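You operate a simulated robot arm through the tools that you are given. There is no shell and no other tool. Be economical: measure what you need, move in short steps, check, and stop when the job is done.

You run a simulated robot arm. Do the job below in one go: nothing can be reset, and whatever is moved stays where it is left.

Task
Open the middle drawer of the blue cabinet, put the 6 insert from the inside of the middle drawer of the blue cabinet on the top of the wooden table, then shut the drawer. Then take the tape roll from the top of the blue bench and leave it on the white board there. Then open the green drawer. Keep to this order. Set down upright: insert.

The check looks at the end state, three seconds after you hand in, the way a careful person would. Anything else that was tipped, shoved, dropped, spilled or broken makes it a failure.

Robot
A 7-joint arm with a two-finger parallel gripper on a trunk, on a base that drives. Base frame: it is fixed to the floor where the robot stands at the start and does not move with it; the origin is under the middle of the robot, x ahead of it, y to its left, z up. Lengths are in m, angles in rad, forces in N, time in s.
With the tool pointing down near the work surface it reaches from about 0.1 to 0.92 m from the robot's upright axis, wherever it stands. Its first joint turns from -2.897 to 2.897 rad. Places, roughly: green drawer [-3.9, -3.1, 0.2]; middle drawer of the blue cabinet [0.8, 0.1, 0.6]; tape roll [1.5, -0.25, 1]; top of the wooden table [-1.1, -0.2, 0.8]; white board [1.5, -0.25, 1]. Payload 3.43 kg.
Tool frame: the origin (TCP) lies between the finger pads and is the grasp point; the fingertips stand 0.03 m ahead of it; z points along the fingers, y is the line along which they close. The gripper opens to 0.094 m. The fingers are 0.028 m wide and 0.01 m thick; the gripper's body (0.05 by 0.096 m) begins 0.055 m behind the TCP.
Orientation is told as [roll, pitch, yaw] about the base's x, y, z axes, in that order, counted from this pose: with the fingers straight down and closing along the base's y, the tool's x points along the base's -x, its y along +y and its z along -z.

Tools
- The arm moves only by the tool nudge_tool. Its argument "moves" is a list of rows, each a list of 2 entries, a list of its own where there are three numbers: the shift along the tool's x, y, z in m, then the turn, a rotation vector about the tool's x, y, z in rad. In form: [[[dx, dy, dz], [ax, ay, az]], ...]. A call has 1 to 8 rows; each row is the pose to reach, as a shift and turn from the pose commanded when the call began, along the tool's axes at that moment. "hand" is the closure, from 0 (fully open) to 1 (shut), set as the call begins (left out, the last holds). A row lasts 0.2 s, in which the tool goes at most 0.05 m and 0.15 rad; a call with a longer step from one row to the next is refused whole, and so is a gripper value outside its range. Where a pose cannot be reached the arm comes as near as it can. A force on the tool above 40 N (or 10 N above the force at the start of the call, whichever is more), or a blocked arm, ends the call early, and 0.2 s more pass. The fingers move at their own pace (about 0.045 m/s each) and stop on an object; they squeeze with about 29 N. The grip force told is the motor's: it shows also when the fingers shut on nothing. Time passes only in rows, and 0.2 s behind the last, so rows that repeat a pose let the fingers close. The reply holds the time, the measured pose of the TCP, the force on the tool along the base axes, the opening and the grip force, in the units named above and with some noise, with the torque about the TCP (base axes, N m) and any sound that the robot's microphone picked up.
- Cameras (640 x 400 px; columns grow to the right, rows downward): "scene" is now at [0.4049, 0.1403, 1.2587]; the picture's right is [-0.97, 0.23, 0.00], its down [0.17, 0.73, -0.66] and it looks along [-0.15, -0.65, -0.75] (base axes); focal length 214 px, centre (320, 200). "wrist" rides on the gripper at [0.076, 0.014, -0.103] in the tool frame; the picture's right is [-0.18, 0.98, 0.00], its down [-0.75, -0.14, -0.64] and it looks along [-0.63, -0.12, 0.77] (tool axes); focal length 243 px, centre (320, 200). There is no depth. A picture from a camera that has moved, and an enlarged one, comes with that camera's place and axes in the base frame and with its lens.
- capture(camera): a new picture of that camera. The clock stands still meanwhile.
- lift_body(by): slides the trunk up (or, below 0, down) by that many m; the arm and the scene camera ride with it, the base frame stays. It gives what a move gives, with no picture.
- drive_base(legs): drives the robot by 1 to 6 legs, each [ahead, left, turn to the left] in m, m and rad, along the robot's own axes; the way and the turn of a leg run together, so that a leg with both is an arc; at most 1.5 m and 3.142 rad a leg. The arm and the cameras ride along, it lands a little off, and it stops where it bumps. It gives what a move gives.
- head_to(pan, tilt): turns the head with the scene camera to pan (to the left, within 1.798 rad either way) and tilt (down, from -0.506 to 1.204), counted from straight ahead of the robot. It gives what a move gives.
- inspect(camera, box): a new picture of the part [left, top, right, bottom] of that camera's present view, enlarged. The clock stands still meanwhile.
- close_job(): hands the job in; it is judged then, once.

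Work in short steps. Places have to be worked out from the pictures, the camera data and where the tool is seen: move nearer, look again, correct. Check each grasp and each placing, and mend what went wrong. You have 165 turns and 108 pictures in all, those below and enlarged ones among them. Open the gripper and draw the arm clear of the work before you hand the job in, unless the task says otherwise; then end with one line.

The tools are called after "Call:" by a JSON object that holds its "method" and its "body". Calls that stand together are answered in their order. nudge_tool: Moves the arm, as the interface text tells. Its arguments: {"type":"object","properties":{"moves":{"type":"array","items":{"type":"array"}},"hand":{"type":"number"}},"required":["moves"]} The other tools are called the same way: lift_body (by) slides the trunk up or down; drive_base (legs) drives the base; head_to (pan, tilt) turns the head that bears the scene camera; capture (camera) takes a picture; inspect (camera, box) takes an enlarged picture of a part of a camera's view; close_job () hands the job in.

At the start:

```text
t: 0.0
position: [0.4447, -0.3655, 1.0897]
tool_rot: [0.001, 0.001, 0.0]
ft_force: [-0.5, -0.1, -0.2]
moment: [0.01, 0.01, -0.01]
opening: 0.094
gripper_force: 0.0
trunk travel left (down, up): [-0.375, 0.115]
robot x, y, heading: [-0.0, -0.0021, 0.001]
head pan, tilt: [-1.799, 0.845]
```

scene: 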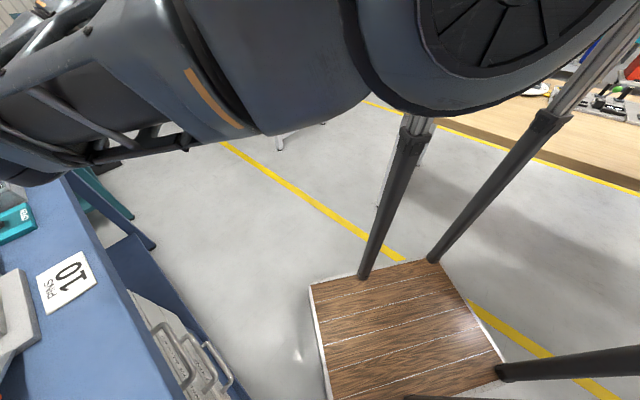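
wrist: 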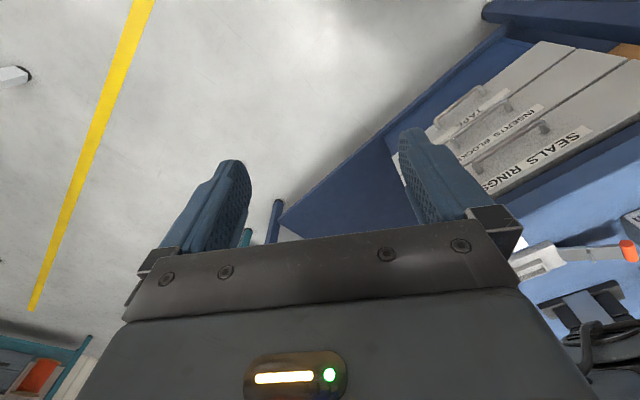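

The scene camera looks right, so I turn the head forward to see the blue cabinet.

Call:
{"method": "head_to", "body": {"pan": 0, "tilt": 0.6}}

Call:
{"method": "capture", "body": {"camera": "scene"}}

```text
t: 1.8
position: [0.4454, -0.365, 1.0898]
tool_rot: [-0.001, 0.0, -0.002]
ft_force: [-0.8, -0.4, -0.4]
moment: [0.03, -0.02, -0.03]
opening: 0.0941
gripper_force: 0.1
trunk travel left (down, up): [-0.375, 0.115]
robot x, y, heading: [-0.0006, -0.0056, 0.0]
head pan, tilt: [0.0, 0.6]
```

```text
105 pictures are left
camera scene: at [0.5111, 0.2167, 1.2791], right [0.0, -1.0, 0.0], down [-0.57, 0.0, -0.82], along [0.82, 0.0, -0.57], focal length 214 px, centre (320, 200)
```

scene: 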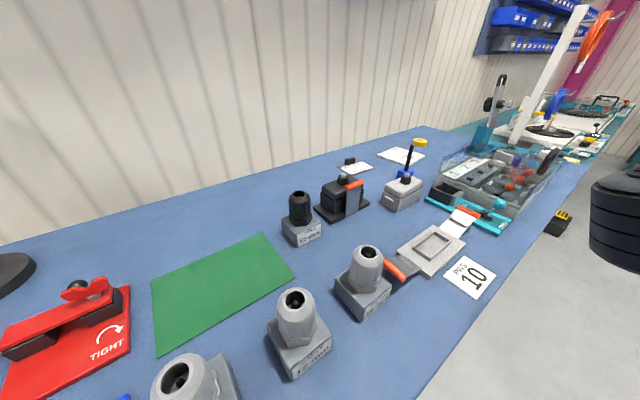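

The drawers are below the bench edge. I'll tilt further down.

Call:
{"method": "head_to", "body": {"pan": -0.3, "tilt": 1.2}}

Call:
{"method": "capture", "body": {"camera": "scene"}}

Call:
{"method": "inspect", "body": {"camera": "wrist", "box": [360, 0, 640, 200]}}

```text
t: 2.8
position: [0.4445, -0.3659, 1.0896]
tool_rot: [0.0, 0.001, 0.0]
ft_force: [0.5, -0.3, 0.1]
moment: [0.0, -0.01, 0.02]
opening: 0.0941
gripper_force: 0.0
trunk travel left (down, up): [-0.375, 0.115]
robot x, y, heading: [0.0018, 0.0048, 0.0]
head pan, tilt: [-0.3, 1.201]
```

```text
104 pictures are left
camera scene: at [0.4762, 0.2002, 1.2346], right [-0.3, -0.96, 0.0], down [-0.89, 0.28, -0.36], along [0.35, -0.11, -0.93], focal length 214 px, centre (320, 200)
```

scene: 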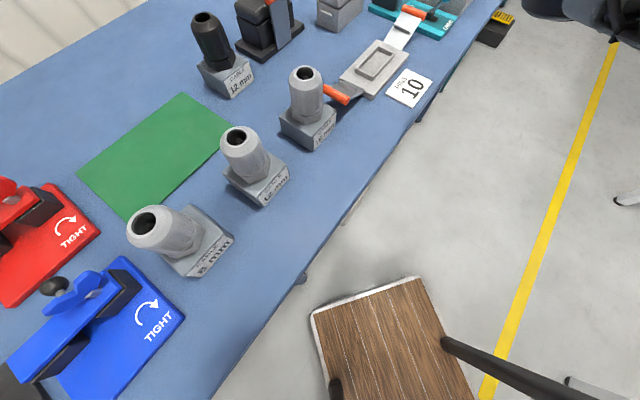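

```text
2.00 times, centred on (500, 100) of wrist
camera zoom: at [0.3691, -0.3507, 1.1926], right [0.18, 0.98, 0.0], down [0.75, -0.14, 0.64], along [0.63, -0.12, -0.77], focal length 485 px, centre (-40, 400)
```

zoom: 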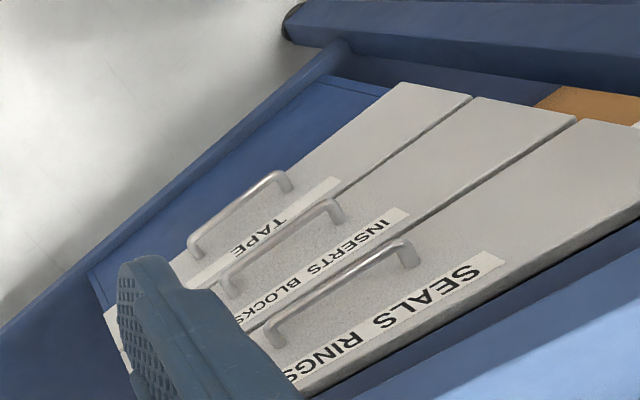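

Triangulating the "10" card gives a bench top at z≈0.92. Its front edge is the line 0.809x+0.588y≈0.53, and the middle (INSERTS BLOCKS) handle is near (0.64,-0.03,0.65). I'll drive right and turn to face the drawers, leaving pull room.

Call:
{"method": "drive_base", "body": {"legs": [[0, -0.36, 0], [0, 0, 0.628]]}}

Call:
{"method": "head_to", "body": {"pan": 0, "tilt": 1.2}}

Call:
{"method": "capture", "body": {"camera": "scene"}}

Call:
{"method": "capture", "body": {"camera": "wrist"}}

```text
t: 5.0
position: [0.446, -0.6784, 1.0908]
tool_rot: [0.0, -0.002, -0.036]
ft_force: [0.0, -0.3, -0.2]
moment: [-0.02, -0.02, 0.02]
opening: 0.0941
gripper_force: 0.0
trunk travel left (down, up): [-0.375, 0.115]
robot x, y, heading: [0.0118, -0.2953, -0.036]
head pan, tilt: [-0.3, 1.201]
stopped in leg 1: the robot was blocked; the commanded pose is now the measured one
```

```text
t: 5.8
position: [0.4449, -0.6776, 1.0903]
tool_rot: [0.0, -0.001, -0.036]
ft_force: [-0.1, 0.6, 1.0]
moment: [-0.01, -0.02, 0.03]
opening: 0.0941
gripper_force: 0.0
trunk travel left (down, up): [-0.375, 0.115]
robot x, y, heading: [0.0089, -0.2942, -0.039]
head pan, tilt: [0.0, 1.201]
```

```text
102 pictures are left
camera scene: at [0.4991, -0.0969, 1.2345], right [-0.04, -1.0, 0.0], down [-0.93, 0.03, -0.36], along [0.36, -0.01, -0.93], focal length 214 px, centre (320, 200)
```

scene: 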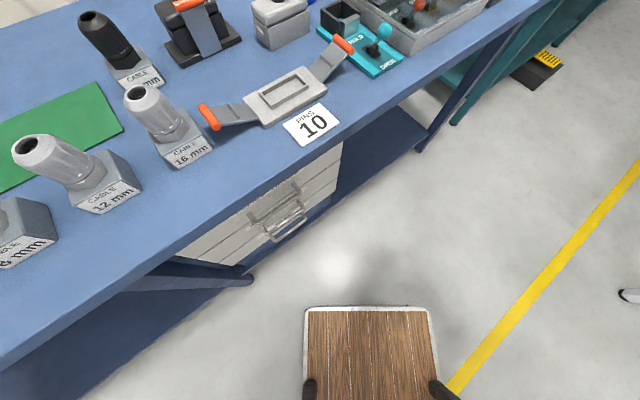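

```text
101 pictures are left
camera wrist: at [0.3698, -0.6601, 1.1926], right [0.22, 0.98, 0.0], down [0.75, -0.17, 0.64], along [0.63, -0.14, -0.77], focal length 243 px, centre (320, 200)
```

wrist: 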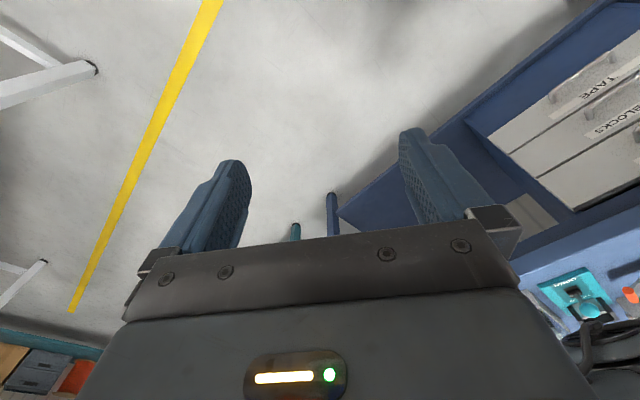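

Blocked during the rightward leg and turned clockwise slightly, so something is at the rear right. I look there.

Call:
{"method": "head_to", "body": {"pan": -1.79, "tilt": 0.9}}

Call:
{"method": "capture", "body": {"camera": "scene"}}

```text
t: 7.5
position: [0.4453, -0.6765, 1.0916]
tool_rot: [0.002, 0.0, -0.035]
ft_force: [-0.1, -0.4, 0.3]
moment: [-0.02, -0.01, 0.04]
opening: 0.0939
gripper_force: 0.0
trunk travel left (down, up): [-0.375, 0.115]
robot x, y, heading: [0.0103, -0.296, -0.033]
head pan, tilt: [-1.791, 0.901]
```

```text
100 pictures are left
camera scene: at [0.4243, -0.168, 1.2543], right [-0.97, 0.25, 0.0], down [0.2, 0.76, -0.62], along [-0.16, -0.6, -0.78], focal length 214 px, centre (320, 200)
```

scene: 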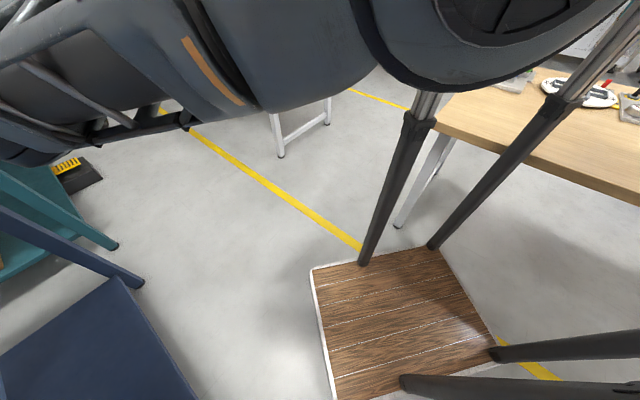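

The robot's rear-right pole touched the table edge (aisle is about 1.13 m wide). I'll move ahead, rotate to face the cabinet, then back slightly.

Call:
{"method": "drive_base", "body": {"legs": [[0.12, 0.0, 0], [0, 0, 0.66], [-0.06, -0.05, 0]]}}

Call:
{"method": "head_to", "body": {"pan": 0, "tilt": 1.2}}

Call:
{"method": "capture", "body": {"camera": "scene"}}

Call:
{"method": "capture", "body": {"camera": "wrist"}}

```text
t: 11.2
position: [0.6884, -0.4176, 1.0904]
tool_rot: [0.001, -0.001, 0.617]
ft_force: [-0.3, 0.2, 0.5]
moment: [-0.01, 0.0, -0.01]
opening: 0.0942
gripper_force: 0.0
trunk travel left (down, up): [-0.375, 0.115]
robot x, y, heading: [0.1142, -0.3759, 0.616]
head pan, tilt: [-1.791, 0.901]
```

```text
t: 13.0
position: [0.6886, -0.4161, 1.0908]
tool_rot: [-0.001, 0.0, 0.618]
ft_force: [1.1, 0.6, -0.9]
moment: [-0.03, 0.02, 0.0]
opening: 0.0941
gripper_force: 0.1
trunk travel left (down, up): [-0.375, 0.115]
robot x, y, heading: [0.1166, -0.374, 0.619]
head pan, tilt: [0.0, 1.201]
```

```text
99 pictures are left
camera scene: at [0.3799, 0.0768, 1.2345], right [0.58, -0.82, 0.0], down [-0.76, -0.54, -0.36], along [0.3, 0.21, -0.93], focal length 214 px, centre (320, 200)
```

scene: 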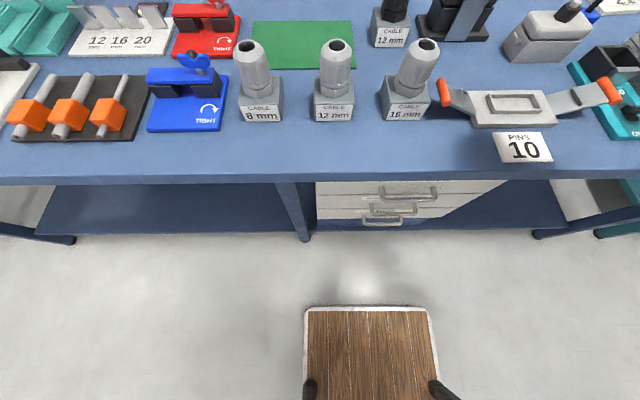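

```text
98 pictures are left
camera wrist: at [0.6186, -0.4493, 1.1926], right [-0.42, 0.91, 0.0], down [0.7, 0.32, 0.64], along [0.58, 0.27, -0.77], focal length 243 px, centre (320, 200)
```

wrist: 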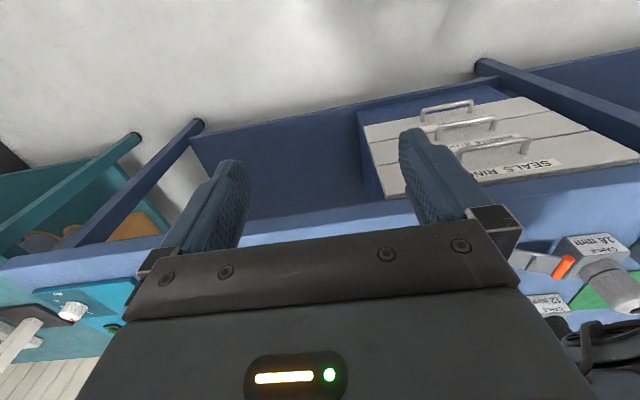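

Handle triangulated at about (0.688, 0.007, 0.58), 0.69 m straight ahead of the robot. I lower the trunk 0.3 m for a comfortable horizontal reach, then begin turning the tool to point forward with fingers closing vertically.

Call:
{"method": "lift_body", "body": {"by": -0.3}}

Call:
{"method": "capture", "body": {"camera": "scene"}}

```text
t: 15.4
position: [0.7251, -0.4202, 0.8735]
tool_rot: [-0.045, -0.192, 0.615]
ft_force: [1.4, -0.3, 0.5]
moment: [-0.02, 0.06, 0.03]
opening: 0.0941
gripper_force: 0.0
trunk travel left (down, up): [-0.11, 0.38]
robot x, y, heading: [0.119, -0.3907, 0.602]
head pan, tilt: [0.0, 1.201]
stopped: the arm was blocked; the commanded pose is now the measured one
```

```text
97 pictures are left
camera scene: at [0.3728, 0.0496, 0.9875], right [0.57, -0.82, 0.0], down [-0.76, -0.52, -0.38], along [0.32, 0.22, -0.92], focal length 214 px, centre (320, 200)
```

scene: 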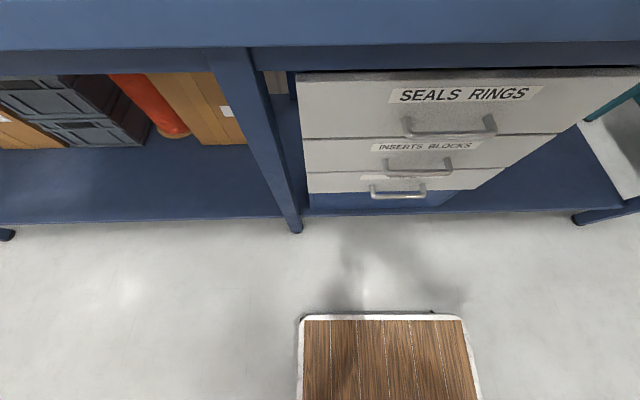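

The arm was blocked while lowering. I raise a bit to release contact and look at where the arm is.

Call:
{"method": "lift_body", "body": {"by": 0.06}}

Call:
{"method": "head_to", "body": {"pan": -0.9, "tilt": 0.4}}

Call:
{"method": "capture", "body": {"camera": "scene"}}

Call:
{"method": "capture", "body": {"camera": "wrist"}}

```text
t: 16.4
position: [0.7244, -0.4071, 0.9167]
tool_rot: [-0.039, -0.156, 0.613]
ft_force: [0.1, -0.8, 0.6]
moment: [0.03, -0.03, 0.04]
opening: 0.094
gripper_force: 0.2
trunk travel left (down, up): [-0.17, 0.32]
robot x, y, heading: [0.116, -0.384, 0.611]
head pan, tilt: [0.0, 1.201]
```

```text
t: 17.6
position: [0.7254, -0.4082, 0.9171]
tool_rot: [-0.038, -0.155, 0.613]
ft_force: [0.2, 0.0, 0.0]
moment: [0.0, 0.02, -0.01]
opening: 0.0942
gripper_force: 0.2
trunk travel left (down, up): [-0.17, 0.32]
robot x, y, heading: [0.1148, -0.3797, 0.612]
head pan, tilt: [-0.901, 0.4]
```

```text
96 pictures are left
camera scene: at [0.4284, 0.0123, 1.0928], right [-0.28, -0.96, 0.0], down [-0.37, 0.11, -0.92], along [0.88, -0.26, -0.39], focal length 214 px, centre (320, 200)
```

scene: 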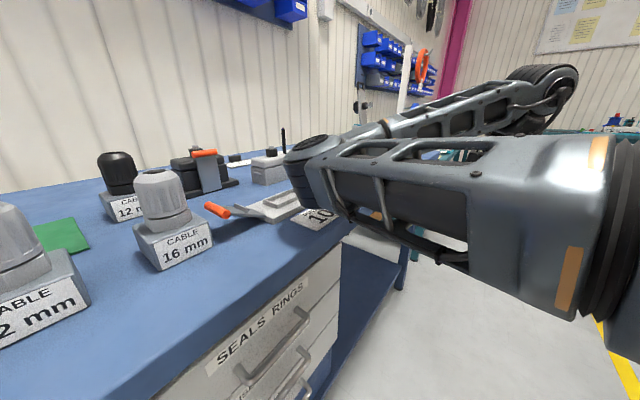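

```text
95 pictures are left
camera wrist: at [0.6401, -0.4455, 1.0066], right [-0.41, 0.91, -0.01], down [0.59, 0.28, 0.76], along [0.69, 0.31, -0.65], focal length 243 px, centre (320, 200)
```

wrist: 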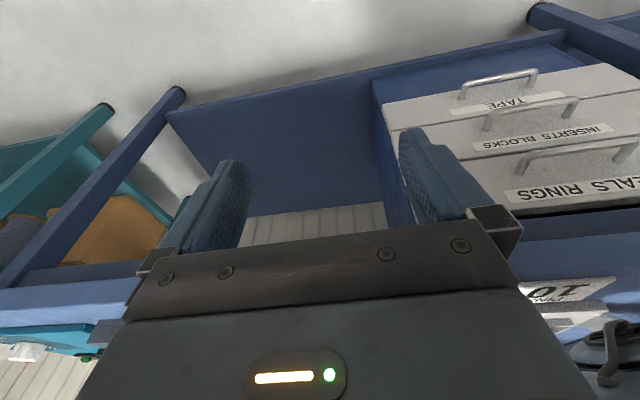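

The elbow is low and touched the bench edge. I raise the trunk back up, where the arm can hang down to the drawer with its elbow behind the edge.

Call:
{"method": "lift_body", "body": {"by": 0.2}}

Call:
{"method": "head_to", "body": {"pan": -0.6, "tilt": 0.9}}

Call:
{"method": "capture", "body": {"camera": "scene"}}

```text
t: 19.8
position: [0.7247, -0.4084, 1.1169]
tool_rot: [-0.04, -0.156, 0.611]
ft_force: [0.3, -0.3, -0.8]
moment: [0.0, 0.02, -0.01]
opening: 0.0939
gripper_force: 0.0
trunk travel left (down, up): [-0.37, 0.12]
robot x, y, heading: [0.1156, -0.383, 0.612]
head pan, tilt: [-0.901, 0.4]
```

```text
t: 20.8
position: [0.7241, -0.4074, 1.118]
tool_rot: [-0.039, -0.155, 0.613]
ft_force: [-0.3, -1.5, -0.3]
moment: [0.01, 0.01, 0.02]
opening: 0.0944
gripper_force: 0.1
trunk travel left (down, up): [-0.37, 0.12]
robot x, y, heading: [0.1169, -0.3803, 0.613]
head pan, tilt: [-0.6, 0.901]
```

```text
94 pictures are left
camera scene: at [0.4151, 0.0395, 1.2499], right [0.01, -1.0, 0.0], down [-0.78, -0.01, -0.62], along [0.62, 0.01, -0.78], focal length 214 px, centre (320, 200)
```

scene: 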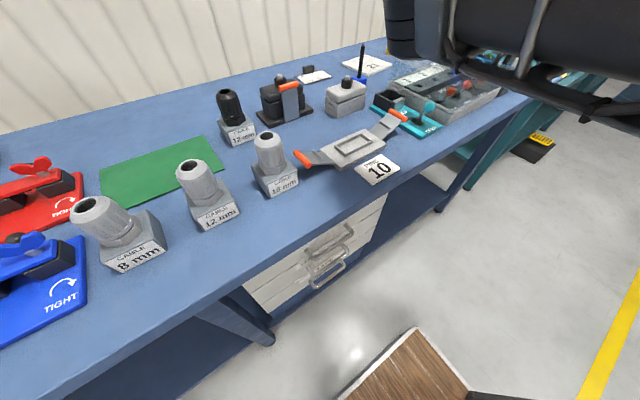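

The bench objects look undisturbed. Now I move the tool left and down, staying behind the bench edge, while pitching it forward.

Call:
{"method": "nudge_tool", "body": {"moves": [[[0.008, 0.04, 0.0266], [0, -0.14, 0]], [[0.016, 0.08, 0.0533], [0, -0.28, 0]], [[0.024, 0.12, 0.08], [0, -0.42, 0]], [[0.032, 0.16, 0.1065], [0, -0.56, 0]], [[0.04, 0.2, 0.133], [0, -0.7, 0]], [[0.048, 0.24, 0.16], [0, -0.84, 0]], [[0.056, 0.28, 0.1865], [0, -0.98, 0]], [[0.064, 0.32, 0.213], [0, -1.12, 0]]]}}

Call:
{"method": "capture", "body": {"camera": "scene"}}

```text
t: 22.6
position: [0.7659, -0.2048, 0.9393]
tool_rot: [-0.097, -1.18, 0.711]
ft_force: [0.4, 0.2, 0.1]
moment: [0.05, -0.01, -0.03]
opening: 0.0942
gripper_force: 0.1
out of reach, approached as far as the arm can: row 3, 4, 5, 6, 7, 8
trunk travel left (down, up): [-0.37, 0.12]
robot x, y, heading: [0.1164, -0.3807, 0.615]
head pan, tilt: [-0.6, 0.901]
```

```text
93 pictures are left
camera scene: at [0.4148, 0.0397, 1.2497], right [0.01, -1.0, 0.0], down [-0.78, -0.01, -0.62], along [0.62, 0.01, -0.78], focal length 214 px, centre (320, 200)
```

scene: 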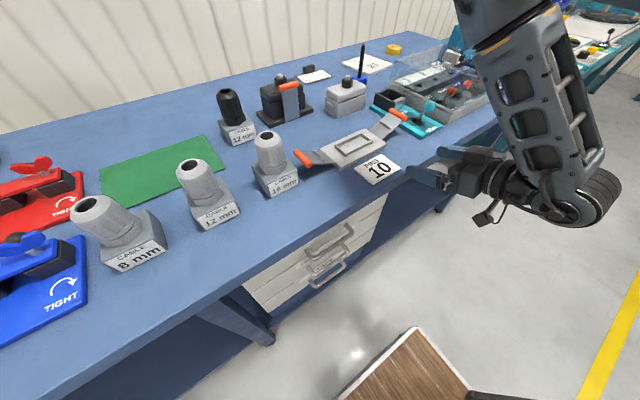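

The arm reached limits close in; fingertips are near the bench edge but free. I back off slightly, going down and left, checking how it tracks.

Call:
{"method": "nudge_tool", "body": {"moves": [[[0.034, 0.025, -0.02], [0, 0, 0]], [[0.067, 0.05, -0.03], [0, 0, 0]], [[0.1, 0.075, -0.03], [0, 0, 0]], [[0.134, 0.1, -0.03], [0, 0, 0]]]}}

Call:
{"method": "capture", "body": {"camera": "scene"}}

```text
t: 23.6
position: [0.7686, -0.2378, 0.8879]
tool_rot: [-0.096, -1.172, 0.716]
ft_force: [-0.7, -0.1, -0.8]
moment: [-0.01, -0.02, 0.02]
opening: 0.0939
gripper_force: 0.0
out of reach, approached as far as the arm can: row 1, 2, 3, 4
trunk travel left (down, up): [-0.37, 0.12]
robot x, y, heading: [0.1158, -0.3848, 0.612]
head pan, tilt: [-0.6, 0.901]
```

```text
92 pictures are left
camera scene: at [0.415, 0.0394, 1.2499], right [0.01, -1.0, 0.0], down [-0.78, -0.01, -0.62], along [0.62, 0.01, -0.78], focal length 214 px, centre (320, 200)
```

scene: 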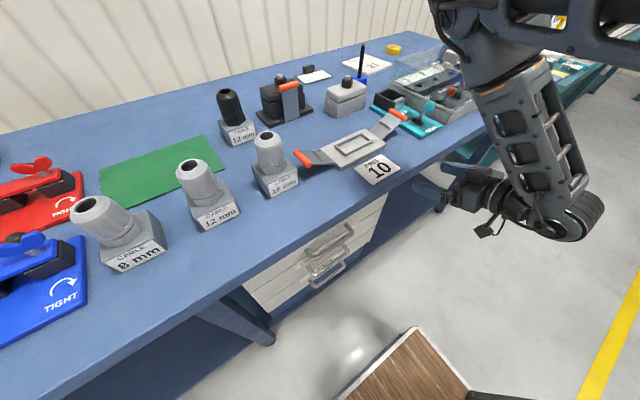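

I look at the arm's shape to understand its limits.

Call:
{"method": "head_to", "body": {"pan": -1.3, "tilt": 0.3}}

Call:
{"method": "capture", "body": {"camera": "scene"}}

```text
t: 24.6
position: [0.7686, -0.2371, 0.8885]
tool_rot: [-0.095, -1.171, 0.718]
ft_force: [0.0, -0.1, -0.2]
moment: [0.02, 0.01, -0.02]
opening: 0.0942
gripper_force: 0.2
trunk travel left (down, up): [-0.37, 0.12]
robot x, y, heading: [0.1184, -0.3824, 0.608]
head pan, tilt: [-1.3, 0.3]
```

```text
91 pictures are left
camera scene: at [0.4117, -0.0206, 1.302], right [-0.63, -0.77, 0.0], down [-0.23, 0.19, -0.96], along [0.74, -0.61, -0.3], focal length 214 px, centre (320, 200)
```

scene: 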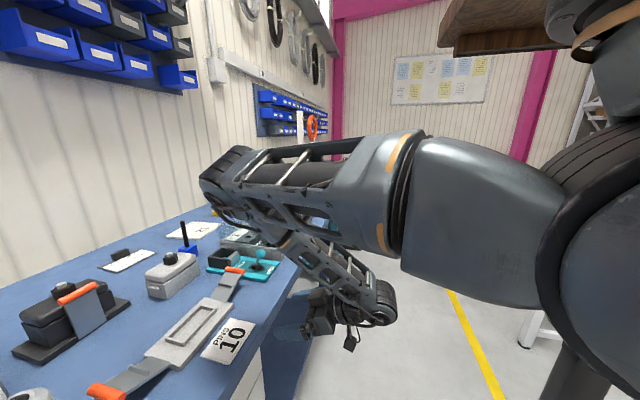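

The arm hangs from above, and close-in horizontal poses hit its limits. I'll pitch the tool back down while backing off, then go lower before pointing forward again.

Call:
{"method": "nudge_tool", "body": {"moves": [[[0.015, 0, -0.015], [0, 0.133, 0]], [[0.031, 0, -0.03], [0, 0.266, 0]], [[0.047, 0, -0.045], [0, 0.4, 0]], [[0.062, 0, -0.06], [0, 0.533, 0]], [[0.078, 0, -0.075], [0, 0.667, 0]], [[0.093, 0, -0.091], [0, 0.8, 0]]]}}

```text
t: 26.0
position: [0.6732, -0.3084, 0.8372]
tool_rot: [-0.04, -0.379, 0.636]
ft_force: [0.9, -0.6, -0.1]
moment: [-0.03, -0.03, 0.0]
opening: 0.094
gripper_force: 0.0
trunk travel left (down, up): [-0.37, 0.12]
robot x, y, heading: [0.1155, -0.3837, 0.612]
head pan, tilt: [-1.3, 0.3]
```

Tracking again. Now down 0.25 m and left 0.15 m.

Call:
{"method": "nudge_tool", "body": {"moves": [[[0.016, 0.021, 0.032], [0, 0, 0]], [[0.032, 0.043, 0.064], [0, 0, 0]], [[0.048, 0.064, 0.096], [0, 0, 0]], [[0.063, 0.086, 0.129], [0, 0, 0]], [[0.079, 0.107, 0.161], [0, 0, 0]], [[0.095, 0.129, 0.193], [0, 0, 0]], [[0.111, 0.15, 0.225], [0, 0, 0]]]}}

Call:
{"method": "capture", "body": {"camera": "wrist"}}

```text
t: 27.6
position: [0.6241, -0.2393, 0.6525]
tool_rot: [-0.037, -0.381, 0.638]
ft_force: [-0.4, 0.5, 0.3]
moment: [0.02, -0.02, 0.0]
opening: 0.094
gripper_force: 0.0
out of reach, approached as far as the arm can: row 5, 6, 7
trunk travel left (down, up): [-0.37, 0.12]
robot x, y, heading: [0.1149, -0.3814, 0.614]
head pan, tilt: [-1.3, 0.3]
```

```text
90 pictures are left
camera wrist: at [0.5269, -0.289, 0.7182], right [-0.44, 0.9, 0.03], down [0.44, 0.18, 0.88], along [0.79, 0.4, -0.47], focal length 243 px, centre (320, 200)
```

wrist: 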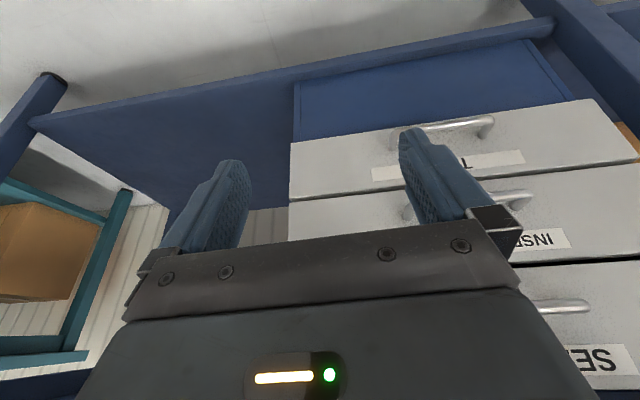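

Reached a lower limit at z≈0.65. Check where the elbow is now before lowering the trunk.

Call:
{"method": "head_to", "body": {"pan": -1.2, "tilt": 0.7}}

Call:
{"method": "capture", "body": {"camera": "scene"}}

```text
t: 28.5
position: [0.6236, -0.2388, 0.6527]
tool_rot: [-0.039, -0.381, 0.638]
ft_force: [-1.1, 0.6, -0.2]
moment: [0.02, -0.02, -0.01]
opening: 0.0939
gripper_force: 0.0
trunk travel left (down, up): [-0.37, 0.12]
robot x, y, heading: [0.118, -0.3821, 0.612]
head pan, tilt: [-1.201, 0.7]
```

```text
89 pictures are left
camera scene: at [0.4102, -0.0085, 1.2661], right [-0.56, -0.83, 0.0], down [-0.54, 0.36, -0.77], along [0.64, -0.43, -0.64], focal length 214 px, centre (320, 200)
```

scene: 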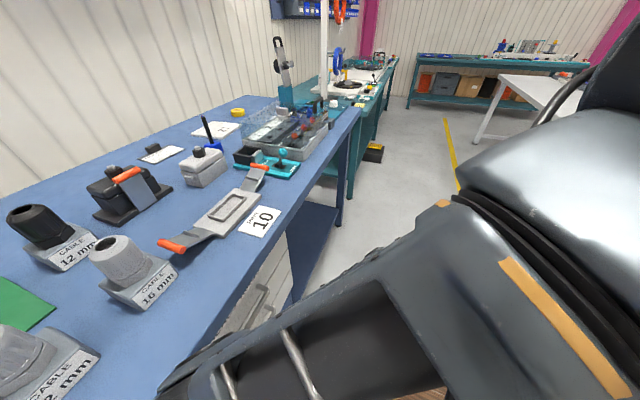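

I now work out that the arm's axis sits about 0.42 m ahead of the base centre (next to the head), so I am far too close. I'll park the robot along the aisle: shift right 0.74 m and turn left about 90° so the drawer lies to the arm's right side at good reach.

Call:
{"method": "drive_base", "body": {"legs": [[0.05, -0.37, 0], [0.02, -0.37, 0], [0, 0, 0.8], [0, 0, 0.77]]}}

Call:
{"method": "head_to", "body": {"pan": -1.2, "tilt": 0.7}}

Call:
{"method": "capture", "body": {"camera": "scene"}}

Call:
{"method": "capture", "body": {"camera": "wrist"}}

```text
t: 36.9
position: [0.4732, -0.4422, 0.6524]
tool_rot: [-0.038, -0.381, 2.186]
ft_force: [0.0, -0.3, 0.1]
moment: [0.01, -0.02, 0.01]
opening: 0.0939
gripper_force: 0.1
trunk travel left (down, up): [-0.37, 0.12]
robot x, y, heading: [0.604, -0.9518, 2.163]
head pan, tilt: [-1.201, 0.7]
```

```text
t: 37.5
position: [0.4743, -0.4407, 0.6526]
tool_rot: [-0.038, -0.382, 2.186]
ft_force: [-0.4, 0.1, 0.8]
moment: [-0.05, 0.01, 0.0]
opening: 0.0941
gripper_force: 0.0
trunk travel left (down, up): [-0.37, 0.12]
robot x, y, heading: [0.6029, -0.9516, 2.153]
head pan, tilt: [-1.201, 0.7]
```

```text
88 pictures are left
camera scene: at [0.2406, -0.649, 1.266], right [0.82, -0.58, 0.0], down [-0.37, -0.53, -0.76], along [0.44, 0.62, -0.64], focal length 214 px, centre (320, 200)
```

scene: 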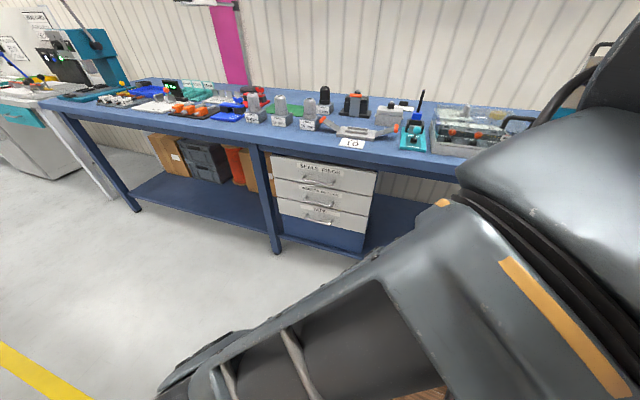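

```text
87 pictures are left
camera wrist: at [0.5227, -0.5405, 0.7184], right [-0.91, -0.41, 0.03], down [-0.17, 0.44, 0.88], along [-0.38, 0.8, -0.47], focal length 243 px, centre (320, 200)
```

wrist: 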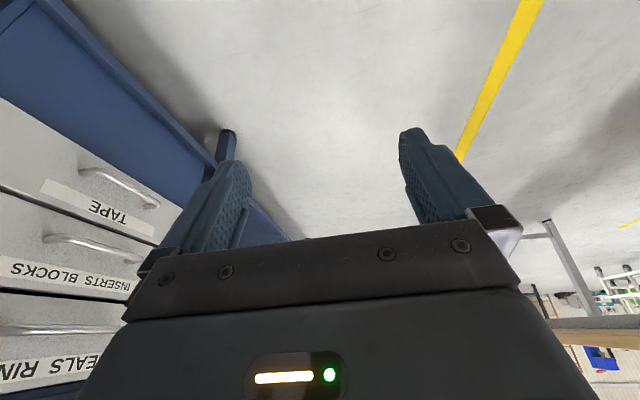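

Good view of the cabinet. I zoom in for a precise handle position.

Call:
{"method": "inspect", "body": {"camera": "scene", "box": [260, 145, 388, 225]}}

```text
5.00 times, centred on (324, 185) of scene
camera zoom: at [0.2406, -0.649, 1.266], right [0.82, -0.58, 0.0], down [-0.37, -0.53, -0.76], along [0.44, 0.62, -0.64], focal length 1072 px, centre (300, 275)
```

zoom: 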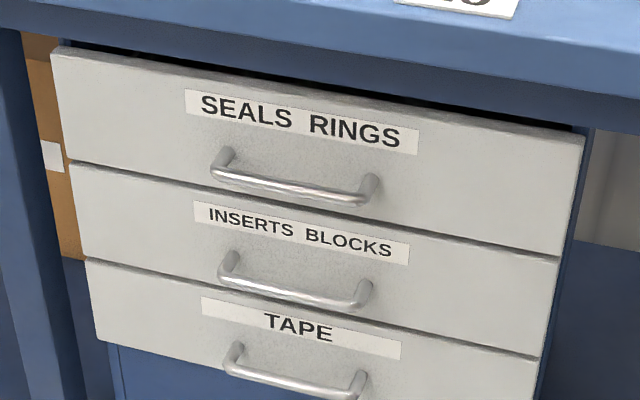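

Handle refined to about (0.697, 0.004, 0.578). I lower the trunk 0.18 (elbow is over the aisle now), then reorient the tool toward the drawer.

Call:
{"method": "lift_body", "body": {"by": -0.18}}

```text
t: 39.5
position: [0.4746, -0.4415, 0.4712]
tool_rot: [-0.037, -0.381, 2.184]
ft_force: [0.9, -0.1, -0.5]
moment: [0.02, 0.0, 0.0]
opening: 0.094
gripper_force: 0.0
trunk travel left (down, up): [-0.19, 0.3]
robot x, y, heading: [0.5991, -0.9488, 2.153]
head pan, tilt: [-1.201, 0.7]
```

Now raise and move outward while yawing the tool right by about 1.05 rad.

Call:
{"method": "nudge_tool", "body": {"moves": [[[-0.023, -0.0215, -0.008], [0.049, 0, 0.122]], [[-0.0465, -0.043, -0.0165], [0.098, 0, 0.244]], [[-0.07, -0.0645, -0.025], [0.146, 0, 0.366]], [[-0.093, -0.086, -0.033], [0.195, 0, 0.487]], [[-0.116, -0.1075, -0.041], [0.244, 0, 0.609]], [[-0.14, -0.129, -0.05], [0.293, 0, 0.731]], [[-0.163, -0.15, -0.058], [0.341, 0, 0.853]], [[-0.186, -0.172, -0.066], [0.39, 0, 0.975]]]}}

```text
t: 41.3
position: [0.531, -0.2265, 0.6086]
tool_rot: [-0.021, -0.412, 1.124]
ft_force: [-0.3, -0.6, 0.6]
moment: [0.0, -0.03, 0.02]
opening: 0.094
gripper_force: 0.2
trunk travel left (down, up): [-0.19, 0.3]
robot x, y, heading: [0.6039, -0.954, 2.154]
head pan, tilt: [-1.201, 0.7]
```

Good. Now pitch the tool to horizontal at this spot.

Call:
{"method": "nudge_tool", "body": {"moves": [[[0, 0, 0], [0, -0.145, 0]], [[0, 0, 0], [0, -0.29, 0]], [[0, 0, 0], [0, -0.435, 0]], [[0, 0, 0], [0, -0.58, 0]], [[0, 0, 0], [0, -0.725, 0]], [[0, 0, 0], [0, -0.87, 0]], [[0, 0, 0], [0, -1.015, 0]], [[0, 0, 0], [0, -1.155, 0]]]}}

```text
t: 43.1
position: [0.5288, -0.2239, 0.6083]
tool_rot: [-1.514, -1.554, 2.634]
ft_force: [-0.5, -0.5, 0.1]
moment: [0.02, 0.0, 0.0]
opening: 0.0943
gripper_force: 0.0
trunk travel left (down, up): [-0.19, 0.3]
robot x, y, heading: [0.6041, -0.9491, 2.158]
head pan, tilt: [-1.201, 0.7]
```

Horizontal now. Yaw to face the drawer normal and approach to about 0.16 m before the handle.

Call:
{"method": "nudge_tool", "body": {"moves": [[[0.0075, 0.006, 0.034], [0.126, 0, 0]], [[0.015, 0.013, 0.068], [0.252, 0, 0]], [[0.0225, 0.019, 0.102], [0.378, 0, 0]], [[0.03, 0.0255, 0.136], [0.504, 0, 0]]]}}

Call:
{"method": "nudge_tool", "body": {"moves": [[[0, 0, 0], [0, 0, 0.145]], [[0, 0, 0], [0, 0, 0.29]], [[0, 0, 0], [0, 0, 0.435]], [[0, 0, 0], [0, 0, 0.58]], [[0, 0, 0], [0, 0, 0.725]], [[0, 0, 0], [0, 0, 0.87]], [[0, 0, 0], [0, 0, 1.015]], [[0, 0, 0], [0, 0, 1.16]]]}}

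Call:
{"method": "capture", "body": {"camera": "scene"}}

```text
t: 44.1
position: [0.5634, -0.0915, 0.5777]
tool_rot: [-1.903, -1.552, 2.52]
ft_force: [-0.3, 0.0, 0.6]
moment: [-0.02, 0.01, -0.04]
opening: 0.094
gripper_force: 0.0
trunk travel left (down, up): [-0.19, 0.3]
robot x, y, heading: [0.602, -0.9525, 2.155]
head pan, tilt: [-1.201, 0.7]
```

```text
t: 45.9
position: [0.5668, -0.0913, 0.5778]
tool_rot: [1.577, -0.425, -0.956]
ft_force: [-0.8, -0.4, -0.2]
moment: [0.02, -0.03, 0.01]
opening: 0.0938
gripper_force: 0.0
trunk travel left (down, up): [-0.19, 0.3]
robot x, y, heading: [0.6007, -0.9543, 2.154]
head pan, tilt: [-1.201, 0.7]
```

```text
85 pictures are left
camera scene: at [0.2406, -0.649, 1.086], right [0.82, -0.58, 0.0], down [-0.37, -0.53, -0.76], along [0.44, 0.62, -0.64], focal length 214 px, centre (320, 200)
```

scene: 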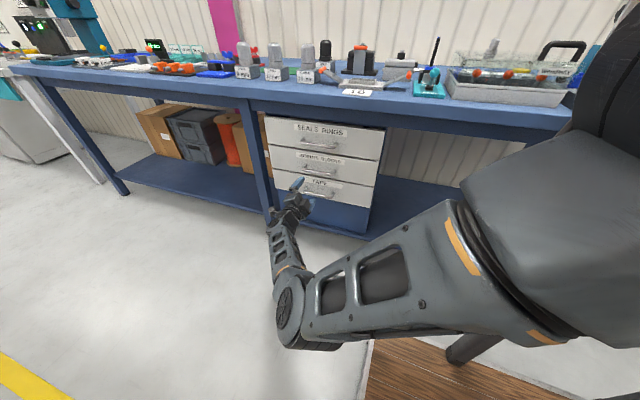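

Arm tracks well. Finish the remaining twist of 0.41 rad and look through the wrist camera.

Call:
{"method": "nudge_tool", "body": {"moves": [[[0, 0, 0], [0, 0, 0.14]], [[0, 0, 0], [0, 0, 0.28]], [[0, 0, 0], [0, 0, 0.411]]]}}

Call:
{"method": "capture", "body": {"camera": "wrist"}}

Call:
{"method": "inspect", "body": {"camera": "scene", "box": [240, 110, 400, 210]}}

```text
t: 46.7
position: [0.5668, -0.0915, 0.5764]
tool_rot: [1.574, -0.015, -0.955]
ft_force: [0.7, 0.5, -0.4]
moment: [-0.02, 0.02, 0.01]
opening: 0.0938
gripper_force: 0.1
trunk travel left (down, up): [-0.19, 0.3]
robot x, y, heading: [0.6003, -0.9494, 2.154]
head pan, tilt: [-1.201, 0.7]
```

```text
84 pictures are left
camera wrist: at [0.4392, -0.0878, 0.5901], right [0.09, -0.14, 0.99], down [-0.09, -0.99, -0.13], along [0.99, -0.07, -0.11], focal length 243 px, centre (320, 200)
```

wrist: 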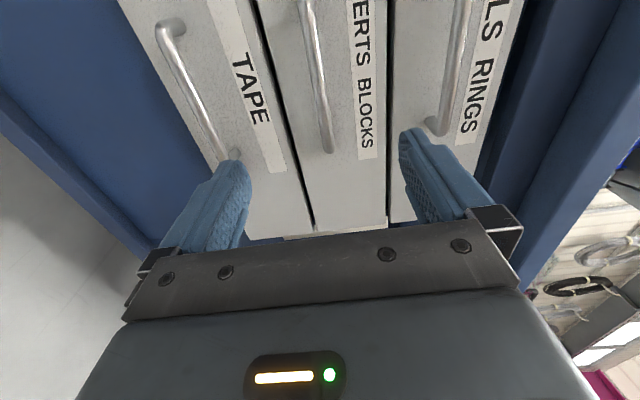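

```text
4.00 times, centred on (320, 160) of scene
camera zoom: at [0.2406, -0.649, 1.086], right [0.82, -0.58, 0.0], down [-0.37, -0.53, -0.76], along [0.44, 0.62, -0.64], focal length 858 px, centre (320, 360)
```

zoom: 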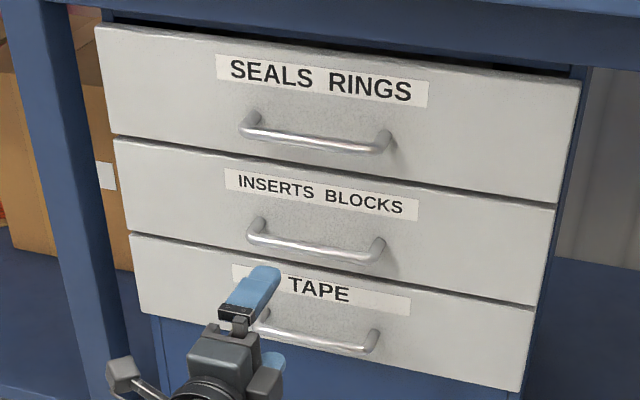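

Aligned: the bar is about 0.16 m ahead, centered vertically. Advance 0.148 m and close.

Call:
{"method": "nudge_tool", "body": {"moves": [[[0, 0.002, 0.045], [0, 0, 0]], [[0, 0.002, 0.09], [0, 0, 0]], [[0, 0.002, 0.125], [0, 0, 0]], [[0, 0.002, 0.148], [0, 0, 0]]]}}

Call:
{"method": "capture", "body": {"camera": "wrist"}}

Call:
{"method": "inspect", "body": {"camera": "scene", "box": [240, 110, 400, 210]}}

```text
t: 47.7
position: [0.686, -0.0072, 0.5776]
tool_rot: [1.576, -0.016, -0.955]
ft_force: [-0.3, 0.5, -1.3]
moment: [0.02, 0.0, 0.04]
opening: 0.0936
gripper_force: 0.0
trunk travel left (down, up): [-0.19, 0.3]
robot x, y, heading: [0.6046, -0.9545, 2.156]
head pan, tilt: [-1.201, 0.7]
```

```text
82 pictures are left
camera wrist: at [0.5581, -0.0034, 0.5914], right [0.09, -0.14, 0.99], down [-0.09, -0.99, -0.13], along [0.99, -0.07, -0.1], focal length 243 px, centre (320, 200)
```

wrist: 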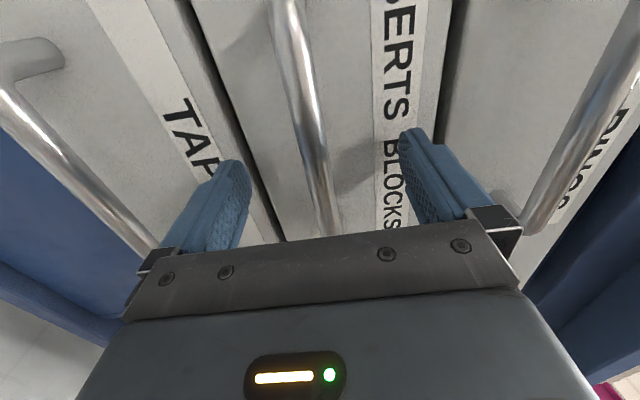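

```text
4.00 times, centred on (320, 160) of scene
camera zoom: at [0.2401, -0.6493, 1.0859], right [0.82, -0.58, 0.0], down [-0.37, -0.53, -0.76], along [0.44, 0.63, -0.64], focal length 858 px, centre (320, 360)
```

zoom: 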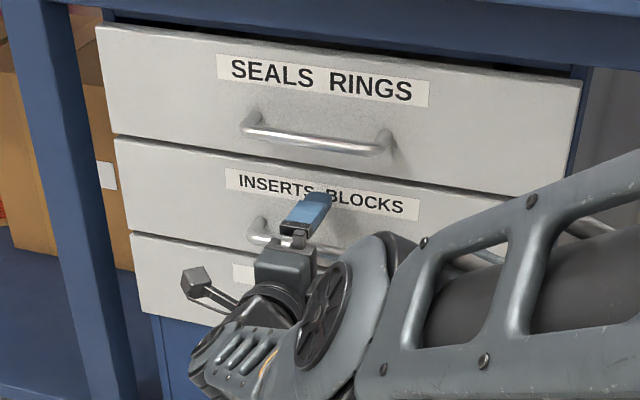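

The bar lies between the fingers. Close on it.

Call:
{"method": "nudge_tool", "body": {"hand": 1, "moves": [[[0, 0, 0], [0, 0, 0]], [[0, 0, 0], [0, 0, 0]], [[0, 0, 0], [0, 0, 0]], [[0, 0, 0], [0, 0, 0]], [[0, 0, 0], [0, 0, 0]], [[0, 0, 0], [0, 0, 0]]]}}

```text
t: 49.1
position: [0.6857, -0.0066, 0.5794]
tool_rot: [1.577, -0.016, -0.954]
ft_force: [1.1, 0.4, -0.3]
moment: [0.74, 0.49, 0.19]
opening: 0.0178
gripper_force: 44.1
trunk travel left (down, up): [-0.19, 0.3]
robot x, y, heading: [0.6051, -0.9502, 2.158]
head pan, tilt: [-1.201, 0.7]
```

Gripped (opening 0.018). Pull back along the tool axis.

Call:
{"method": "nudge_tool", "body": {"moves": [[[0, 0, -0.03], [0, 0, 0]], [[0, 0, -0.06], [0, 0, 0]], [[0, 0, -0.09], [0, 0, 0]], [[0, 0, -0.12], [0, 0, 0]]]}}

Call:
{"method": "capture", "body": {"camera": "scene"}}

```text
t: 50.1
position: [0.5902, -0.0775, 0.5794]
tool_rot: [1.575, -0.017, -0.957]
ft_force: [9.3, -10.7, -1.5]
moment: [0.7, 0.51, 0.15]
opening: 0.0178
gripper_force: 45.2
trunk travel left (down, up): [-0.19, 0.3]
robot x, y, heading: [0.6017, -0.9527, 2.156]
head pan, tilt: [-1.201, 0.7]
```

```text
80 pictures are left
camera scene: at [0.241, -0.649, 1.0861], right [0.82, -0.58, 0.0], down [-0.37, -0.53, -0.76], along [0.44, 0.62, -0.64], focal length 214 px, centre (320, 200)
```

scene: 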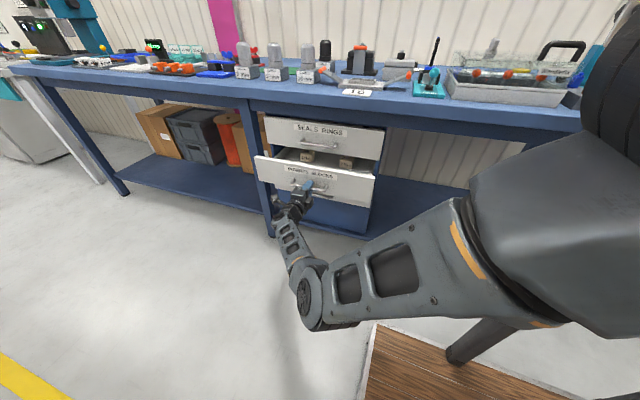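

The drawer opens. Lateral force shows its axis is slightly more rotated (~0.645 rad), so I pull further with that correction.

Call:
{"method": "nudge_tool", "body": {"moves": [[[-0.004, 0, -0.03], [0, 0, 0]], [[-0.006, 0, -0.06], [0, 0, 0]], [[-0.008, 0, -0.09], [0, 0, 0]], [[-0.009, 0, -0.12], [0, 0, 0]]]}}

Call:
{"method": "inspect", "body": {"camera": "scene", "box": [240, 110, 400, 210]}}

```text
t: 51.1
position: [0.493, -0.1503, 0.5789]
tool_rot: [1.574, -0.016, -0.947]
ft_force: [-16.2, 25.2, -4.0]
moment: [0.91, 0.65, 0.53]
opening: 0.014
gripper_force: 44.7
trunk travel left (down, up): [-0.19, 0.3]
robot x, y, heading: [0.6038, -0.9526, 2.155]
head pan, tilt: [-1.201, 0.7]
```

```text
4.00 times, centred on (320, 160) of scene
camera zoom: at [0.2402, -0.6483, 1.0858], right [0.82, -0.58, 0.0], down [-0.37, -0.53, -0.76], along [0.44, 0.62, -0.64], focal length 858 px, centre (320, 360)
```

zoom: 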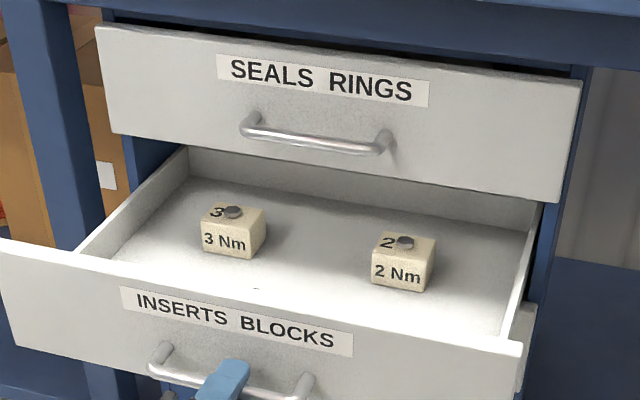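

Two inserts (3 and 2) visible so far; the 6 may be nearer the front. I relieve the sideways force, pull a bit more, and look.

Call:
{"method": "nudge_tool", "body": {"moves": [[[0.006, 0, -0.01], [0, 0, 0]], [[0.0065, 0, -0.035], [0, 0, 0]], [[0.0075, 0, -0.06], [0, 0, 0]]]}}

Call:
{"method": "capture", "body": {"camera": "scene"}}

```text
t: 51.9
position: [0.4486, -0.1836, 0.5787]
tool_rot: [1.581, -0.017, -0.968]
ft_force: [16.2, -18.2, 16.9]
moment: [1.06, 0.46, 0.58]
opening: 0.0139
gripper_force: 45.1
trunk travel left (down, up): [-0.19, 0.3]
robot x, y, heading: [0.6033, -0.9555, 2.155]
head pan, tilt: [-1.201, 0.7]
```

```text
78 pictures are left
camera scene: at [0.2413, -0.6498, 1.0865], right [0.82, -0.58, 0.0], down [-0.37, -0.53, -0.77], along [0.44, 0.63, -0.64], focal length 214 px, centre (320, 200)
```

scene: 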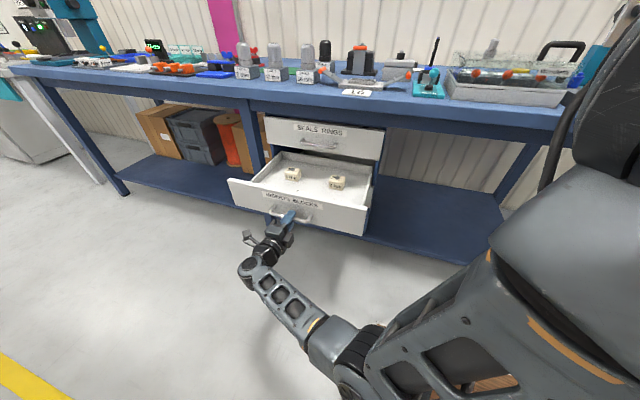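

Drawer is ~0.29 m out. Release and back off.

Call:
{"method": "nudge_tool", "body": {"hand": 0, "moves": [[[-0.003, 0, 0.001], [0, 0, 0]], [[-0.003, 0, 0.001], [0, 0, 0]], [[-0.003, 0, 0.001], [0, 0, 0]], [[-0.003, 0, 0.001], [0, 0, 0]], [[-0.003, 0, 0.001], [0, 0, 0]]]}}

Call:
{"method": "nudge_tool", "body": {"moves": [[[0, 0, -0.04], [0, 0, 0]], [[0, 0, -0.08], [0, 0, 0]], [[0, 0, -0.1], [0, 0, 0]]]}}

Call:
{"method": "inspect", "body": {"camera": "scene", "box": [210, 130, 400, 249]}}

```text
t: 53.1
position: [0.4453, -0.1837, 0.5775]
tool_rot: [1.575, -0.018, -0.956]
ft_force: [-0.2, -1.0, 0.7]
moment: [0.0, 0.01, 0.02]
opening: 0.0938
gripper_force: 0.1
trunk travel left (down, up): [-0.19, 0.3]
robot x, y, heading: [0.6023, -0.9551, 2.157]
head pan, tilt: [-1.201, 0.7]
```

```text
t: 53.9
position: [0.3636, -0.2398, 0.5767]
tool_rot: [1.576, -0.017, -0.957]
ft_force: [-0.6, -0.3, -0.2]
moment: [0.0, 0.02, 0.0]
opening: 0.094
gripper_force: 0.0
trunk travel left (down, up): [-0.19, 0.3]
robot x, y, heading: [0.6069, -0.9565, 2.155]
head pan, tilt: [-1.201, 0.7]
```

```text
3.36 times, centred on (305, 190) of scene
camera zoom: at [0.2407, -0.6489, 1.086], right [0.82, -0.58, 0.0], down [-0.37, -0.53, -0.76], along [0.44, 0.62, -0.64], focal length 721 px, centre (370, 235)
```

zoom: 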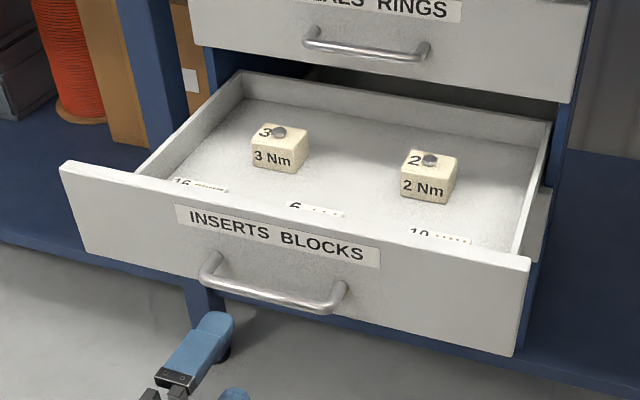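

The 6 insert is at the front centre of the drawer (~(0.565,-0.083)). I raise the arm and twist the tool back to prepare for a downward view.

Call:
{"method": "nudge_tool", "body": {"moves": [[[0, 0.03, 0], [0, 0, -0.145]], [[0, 0.06, 0], [0, 0, -0.29]], [[0, 0.09, 0], [0, 0, -0.435]], [[0, 0.12, 0], [0, 0, -0.58]], [[0, 0.15, 0], [0, 0, -0.725]], [[0, 0.18, 0], [0, 0, -0.87]], [[0, 0.21, 0], [0, 0, -1.015]], [[0, 0.24, 0], [0, 0, -1.16]]]}}

Call:
{"method": "nudge_tool", "body": {"moves": [[[0, 0, 0], [0, 0, -0.14]], [[0, 0, 0], [0, 0, -0.28]], [[0, 0, 0], [0, 0, -0.411]]]}}

```text
t: 55.7
position: [0.3611, -0.2355, 0.8167]
tool_rot: [1.586, -1.179, -0.969]
ft_force: [-0.4, 0.5, -0.7]
moment: [0.01, 0.02, 0.0]
opening: 0.0938
gripper_force: 0.1
trunk travel left (down, up): [-0.19, 0.3]
robot x, y, heading: [0.6041, -0.9528, 2.158]
head pan, tilt: [-1.201, 0.7]
```

```text
t: 56.5
position: [0.3625, -0.2382, 0.8181]
tool_rot: [-1.83, -1.553, 2.445]
ft_force: [-0.1, -0.2, 0.0]
moment: [-0.03, -0.06, -0.02]
opening: 0.0938
gripper_force: 0.1
trunk travel left (down, up): [-0.19, 0.3]
robot x, y, heading: [0.6056, -0.9521, 2.159]
head pan, tilt: [-1.201, 0.7]
```

Pitch the tool down while moving slightly forward over the drawer front.

Call:
{"method": "nudge_tool", "body": {"moves": [[[0, 0, 0.012], [0, 0.145, 0]], [[0, 0, 0.024], [0, 0.29, 0]], [[0, 0, 0.036], [0, 0.435, 0]], [[0, 0, 0.048], [0, 0.58, 0]], [[0, 0, 0.06], [0, 0.725, 0]], [[0, 0, 0.072], [0, 0.87, 0]], [[0, 0, 0.084], [0, 1.015, 0]], [[0, 0, 0.1], [0, 1.16, 0]]]}}

Call:
{"method": "nudge_tool", "body": {"moves": [[[0, 0, 0], [0, 0.14, 0]], [[0, 0, 0], [0, 0.28, 0]], [[0, 0, 0], [0, 0.39, 0]]]}}

Call:
{"method": "capture", "body": {"camera": "wrist"}}

```text
t: 58.3
position: [0.4404, -0.1793, 0.8185]
tool_rot: [-0.018, -0.414, 0.625]
ft_force: [0.3, -0.4, 0.0]
moment: [-0.01, -0.02, 0.0]
opening: 0.0941
gripper_force: 0.1
trunk travel left (down, up): [-0.19, 0.3]
robot x, y, heading: [0.5969, -0.9526, 2.161]
head pan, tilt: [-1.201, 0.7]
```

```text
t: 59.1
position: [0.4362, -0.1746, 0.8138]
tool_rot: [-0.017, -0.024, 0.612]
ft_force: [0.2, 0.6, -0.6]
moment: [-0.03, -0.04, 0.03]
opening: 0.0938
gripper_force: 0.1
out of reach, approached as far as the arm can: row 3
trunk travel left (down, up): [-0.19, 0.3]
robot x, y, heading: [0.6042, -0.9517, 2.157]
head pan, tilt: [-1.201, 0.7]
```

```text
76 pictures are left
camera wrist: at [0.3631, -0.2063, 0.9149], right [-0.41, 0.91, -0.01], down [0.68, 0.32, 0.66], along [0.61, 0.27, -0.75], focal length 243 px, centre (320, 200)
```

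wrist: 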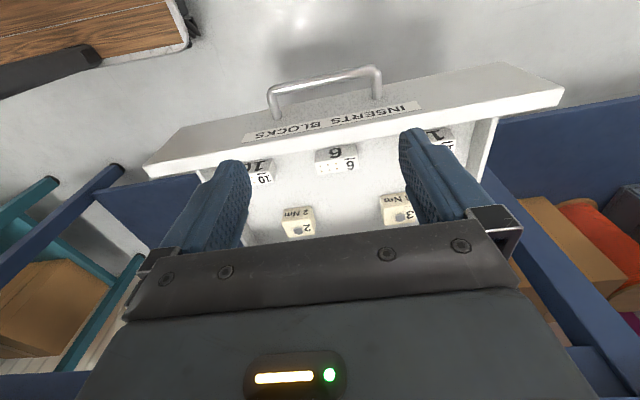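

Call:
{"method": "inspect", "body": {"camera": "wrist", "box": [240, 100, 480, 250]}}

```text
2.67 times, centred on (360, 175) of wrist
camera zoom: at [0.3631, -0.2063, 0.9149], right [-0.41, 0.91, -0.01], down [0.68, 0.32, 0.66], along [0.61, 0.27, -0.75], focal length 647 px, centre (213, 267)
```

zoom: 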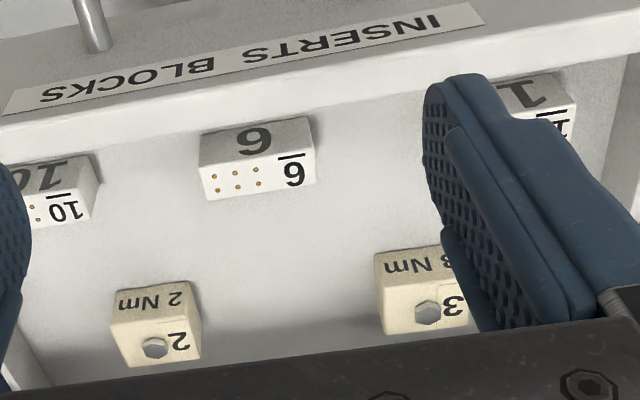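

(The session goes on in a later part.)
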